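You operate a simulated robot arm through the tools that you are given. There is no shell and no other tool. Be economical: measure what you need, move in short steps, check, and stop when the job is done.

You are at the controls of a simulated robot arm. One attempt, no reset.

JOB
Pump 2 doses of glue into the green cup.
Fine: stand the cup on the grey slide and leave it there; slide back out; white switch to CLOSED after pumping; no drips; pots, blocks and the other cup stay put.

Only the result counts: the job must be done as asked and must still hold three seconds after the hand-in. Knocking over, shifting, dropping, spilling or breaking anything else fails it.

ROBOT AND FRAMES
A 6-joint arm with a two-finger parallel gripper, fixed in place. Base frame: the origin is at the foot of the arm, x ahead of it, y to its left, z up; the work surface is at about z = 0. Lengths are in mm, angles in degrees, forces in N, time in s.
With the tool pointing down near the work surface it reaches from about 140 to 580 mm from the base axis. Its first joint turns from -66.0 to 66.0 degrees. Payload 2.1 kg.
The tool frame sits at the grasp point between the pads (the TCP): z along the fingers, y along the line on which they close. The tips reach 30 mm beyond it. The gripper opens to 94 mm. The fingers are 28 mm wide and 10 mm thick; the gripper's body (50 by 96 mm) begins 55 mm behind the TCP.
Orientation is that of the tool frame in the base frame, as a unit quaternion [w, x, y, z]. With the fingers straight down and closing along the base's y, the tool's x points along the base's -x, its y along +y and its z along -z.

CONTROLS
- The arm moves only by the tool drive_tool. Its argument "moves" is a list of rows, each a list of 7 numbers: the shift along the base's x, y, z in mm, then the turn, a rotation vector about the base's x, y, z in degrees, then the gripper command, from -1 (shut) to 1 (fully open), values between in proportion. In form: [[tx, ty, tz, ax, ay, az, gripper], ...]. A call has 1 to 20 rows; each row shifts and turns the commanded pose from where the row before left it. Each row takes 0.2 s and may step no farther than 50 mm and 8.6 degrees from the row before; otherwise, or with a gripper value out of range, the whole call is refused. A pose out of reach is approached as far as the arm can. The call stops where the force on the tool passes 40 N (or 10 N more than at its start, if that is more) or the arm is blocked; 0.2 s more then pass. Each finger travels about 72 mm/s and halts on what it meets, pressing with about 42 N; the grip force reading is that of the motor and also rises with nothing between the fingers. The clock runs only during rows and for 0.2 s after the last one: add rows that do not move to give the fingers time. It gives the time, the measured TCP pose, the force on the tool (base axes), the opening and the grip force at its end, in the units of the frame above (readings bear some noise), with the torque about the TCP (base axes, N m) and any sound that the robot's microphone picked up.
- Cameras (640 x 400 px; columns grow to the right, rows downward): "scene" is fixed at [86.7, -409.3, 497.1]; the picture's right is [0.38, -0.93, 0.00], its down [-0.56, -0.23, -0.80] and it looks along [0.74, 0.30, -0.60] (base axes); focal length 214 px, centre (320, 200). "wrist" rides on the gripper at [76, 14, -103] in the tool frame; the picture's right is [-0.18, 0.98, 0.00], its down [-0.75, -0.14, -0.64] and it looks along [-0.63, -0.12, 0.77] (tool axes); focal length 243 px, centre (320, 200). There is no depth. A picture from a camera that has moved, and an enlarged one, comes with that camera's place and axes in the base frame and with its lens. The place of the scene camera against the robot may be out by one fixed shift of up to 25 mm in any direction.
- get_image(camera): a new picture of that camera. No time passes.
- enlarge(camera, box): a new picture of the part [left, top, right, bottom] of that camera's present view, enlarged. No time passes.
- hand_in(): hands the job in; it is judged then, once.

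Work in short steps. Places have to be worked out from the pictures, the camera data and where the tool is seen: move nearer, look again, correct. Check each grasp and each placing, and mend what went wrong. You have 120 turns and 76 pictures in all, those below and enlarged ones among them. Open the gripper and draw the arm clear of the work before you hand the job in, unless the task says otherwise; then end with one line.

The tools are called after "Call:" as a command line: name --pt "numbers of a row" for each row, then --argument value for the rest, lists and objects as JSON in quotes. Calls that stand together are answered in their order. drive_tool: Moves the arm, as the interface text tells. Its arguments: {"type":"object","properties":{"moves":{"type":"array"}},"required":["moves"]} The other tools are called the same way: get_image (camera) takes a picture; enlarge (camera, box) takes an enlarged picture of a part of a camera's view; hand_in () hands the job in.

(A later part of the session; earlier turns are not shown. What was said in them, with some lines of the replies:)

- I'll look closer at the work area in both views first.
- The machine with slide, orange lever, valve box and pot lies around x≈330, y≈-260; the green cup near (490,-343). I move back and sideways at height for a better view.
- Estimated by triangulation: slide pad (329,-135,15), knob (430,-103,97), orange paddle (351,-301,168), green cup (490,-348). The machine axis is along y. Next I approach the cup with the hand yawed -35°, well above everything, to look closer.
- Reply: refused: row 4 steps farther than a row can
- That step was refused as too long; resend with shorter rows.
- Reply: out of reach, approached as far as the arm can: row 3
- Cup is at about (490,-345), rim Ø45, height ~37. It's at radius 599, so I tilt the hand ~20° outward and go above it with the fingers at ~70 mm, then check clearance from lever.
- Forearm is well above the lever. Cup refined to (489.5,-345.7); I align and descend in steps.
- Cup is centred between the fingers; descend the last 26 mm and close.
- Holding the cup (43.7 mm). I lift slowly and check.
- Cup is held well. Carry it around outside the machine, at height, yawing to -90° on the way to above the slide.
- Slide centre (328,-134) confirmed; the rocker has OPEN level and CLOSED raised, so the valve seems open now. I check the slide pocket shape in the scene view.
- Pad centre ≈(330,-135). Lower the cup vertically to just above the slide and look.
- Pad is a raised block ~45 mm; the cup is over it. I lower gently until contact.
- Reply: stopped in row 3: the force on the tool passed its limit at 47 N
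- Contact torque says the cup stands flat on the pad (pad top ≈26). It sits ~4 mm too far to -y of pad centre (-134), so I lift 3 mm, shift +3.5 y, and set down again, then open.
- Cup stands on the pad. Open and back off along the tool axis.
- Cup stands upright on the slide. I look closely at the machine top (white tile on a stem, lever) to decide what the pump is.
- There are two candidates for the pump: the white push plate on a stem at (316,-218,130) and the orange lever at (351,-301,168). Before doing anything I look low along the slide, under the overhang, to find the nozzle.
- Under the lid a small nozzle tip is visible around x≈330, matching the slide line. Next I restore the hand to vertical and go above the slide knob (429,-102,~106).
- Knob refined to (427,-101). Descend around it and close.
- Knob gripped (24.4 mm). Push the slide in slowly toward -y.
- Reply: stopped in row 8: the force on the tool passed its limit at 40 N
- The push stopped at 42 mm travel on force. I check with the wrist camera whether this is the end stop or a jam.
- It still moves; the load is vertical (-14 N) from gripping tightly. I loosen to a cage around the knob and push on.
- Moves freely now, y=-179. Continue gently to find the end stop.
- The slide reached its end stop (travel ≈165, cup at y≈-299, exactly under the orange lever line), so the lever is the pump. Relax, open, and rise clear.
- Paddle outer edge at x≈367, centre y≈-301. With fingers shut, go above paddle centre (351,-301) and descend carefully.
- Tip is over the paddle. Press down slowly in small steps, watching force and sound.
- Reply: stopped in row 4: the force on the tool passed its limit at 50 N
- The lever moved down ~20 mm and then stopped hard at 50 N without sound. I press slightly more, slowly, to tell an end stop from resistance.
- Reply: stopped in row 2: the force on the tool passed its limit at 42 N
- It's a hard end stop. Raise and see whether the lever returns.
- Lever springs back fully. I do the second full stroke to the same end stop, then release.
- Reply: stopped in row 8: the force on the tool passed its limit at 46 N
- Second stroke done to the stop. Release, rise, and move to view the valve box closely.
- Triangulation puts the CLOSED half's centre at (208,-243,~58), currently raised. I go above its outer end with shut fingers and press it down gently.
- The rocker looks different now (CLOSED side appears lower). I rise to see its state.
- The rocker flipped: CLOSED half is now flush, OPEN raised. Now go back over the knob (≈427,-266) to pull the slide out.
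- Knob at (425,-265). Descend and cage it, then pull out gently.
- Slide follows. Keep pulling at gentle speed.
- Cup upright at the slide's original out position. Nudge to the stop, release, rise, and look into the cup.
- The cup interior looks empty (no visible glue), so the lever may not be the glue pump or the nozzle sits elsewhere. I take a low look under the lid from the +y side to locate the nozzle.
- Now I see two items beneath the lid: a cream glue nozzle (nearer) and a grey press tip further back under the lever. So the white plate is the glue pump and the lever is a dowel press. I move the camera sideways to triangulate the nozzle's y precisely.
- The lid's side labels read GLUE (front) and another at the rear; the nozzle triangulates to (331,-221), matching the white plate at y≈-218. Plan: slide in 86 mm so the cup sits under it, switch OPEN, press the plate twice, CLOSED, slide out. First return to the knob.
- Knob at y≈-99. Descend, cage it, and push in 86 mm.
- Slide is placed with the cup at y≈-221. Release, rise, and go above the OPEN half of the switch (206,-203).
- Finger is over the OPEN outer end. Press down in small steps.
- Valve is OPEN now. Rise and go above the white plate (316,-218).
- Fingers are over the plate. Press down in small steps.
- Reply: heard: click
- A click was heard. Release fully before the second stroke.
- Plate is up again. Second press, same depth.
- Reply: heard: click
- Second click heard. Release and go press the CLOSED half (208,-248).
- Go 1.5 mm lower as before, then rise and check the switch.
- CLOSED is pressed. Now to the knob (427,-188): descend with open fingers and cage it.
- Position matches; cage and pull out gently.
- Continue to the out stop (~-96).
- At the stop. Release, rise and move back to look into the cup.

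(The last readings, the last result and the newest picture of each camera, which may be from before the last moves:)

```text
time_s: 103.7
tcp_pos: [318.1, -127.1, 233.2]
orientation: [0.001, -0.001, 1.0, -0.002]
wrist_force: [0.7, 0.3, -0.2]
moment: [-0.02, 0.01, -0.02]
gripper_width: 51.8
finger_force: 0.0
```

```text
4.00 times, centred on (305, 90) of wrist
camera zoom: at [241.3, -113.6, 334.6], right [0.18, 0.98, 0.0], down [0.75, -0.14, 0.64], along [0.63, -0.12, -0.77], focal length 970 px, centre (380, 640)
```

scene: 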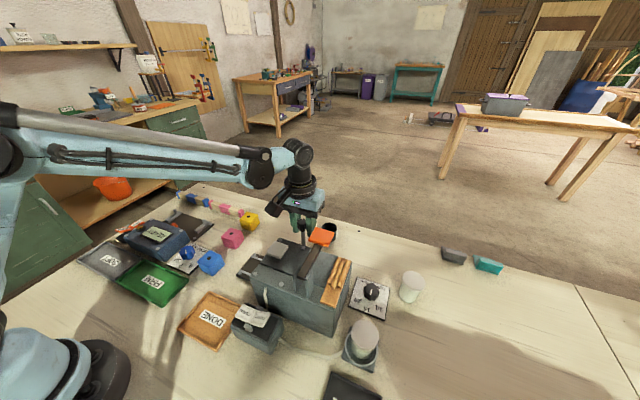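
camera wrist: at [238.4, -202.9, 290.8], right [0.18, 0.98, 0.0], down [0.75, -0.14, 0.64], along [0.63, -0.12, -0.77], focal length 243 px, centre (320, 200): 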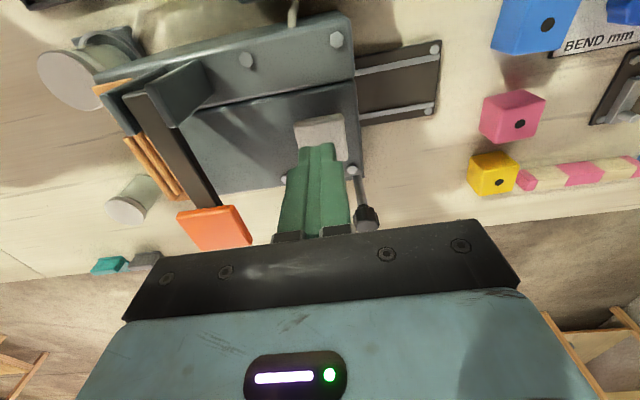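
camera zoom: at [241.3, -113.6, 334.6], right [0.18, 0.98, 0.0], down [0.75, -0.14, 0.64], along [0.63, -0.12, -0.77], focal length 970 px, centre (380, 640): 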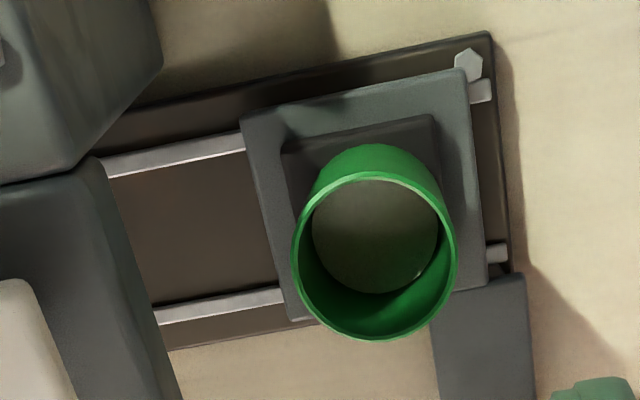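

Glue is now visible in the cup, with no drips. Draw the arm clear and do a last check.

Call:
drive_tool --pt "0 20 40 0 0 0 1" --pt "0 20 40 0 0 0 1" --pt "-20 20 40 0 0 0 1" --pt "-20 20 20 0 0 0 1" --pt "0 0 0 0 0 0 1"

Call:
enlarge --camera "scene" --box '[180, 180, 440, 380]'

```text
time_s: 104.9
tcp_pos: [276.8, -47.9, 371.3]
orientation: [0.001, -0.002, 1.0, -0.002]
wrist_force: [-1.3, -0.7, -0.5]
moment: [0.01, -0.01, -0.02]
gripper_width: 94.0
finger_force: 0.0
```

```text
2.00 times, centred on (310, 280) of scene
camera zoom: at [86.7, -409.2, 497.1], right [0.38, -0.93, 0.0], down [-0.56, -0.23, -0.8], along [0.74, 0.3, -0.6], focal length 429 px, centre (340, 40)
```

zoom: 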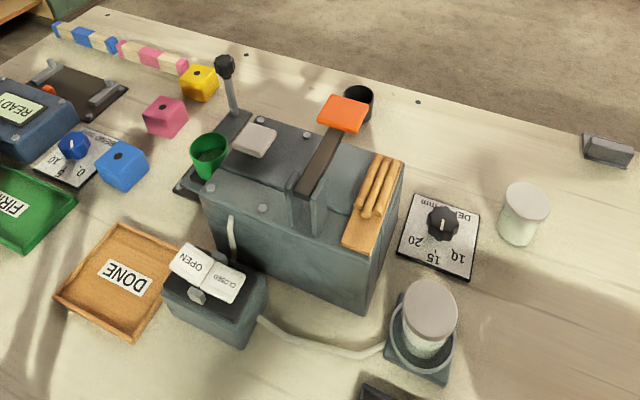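

Everything is in place: cup on the slide (out), switch CLOSED, others undisturbed. Handing in.

Call:
hand_in

```text
The job is handed in.
```

I pumped two doses of glue into the green cup: the pump clicked on each press, and glue is visible inside. The cup stands on the grey slide, which is back out. The white switch is on CLOSED, I saw no drips, and the pots, blocks and black cup look undisturbed. Before finding the pump (the white plate), I also pressed the orange lever twice with the cup under it; it put nothing in the cup.
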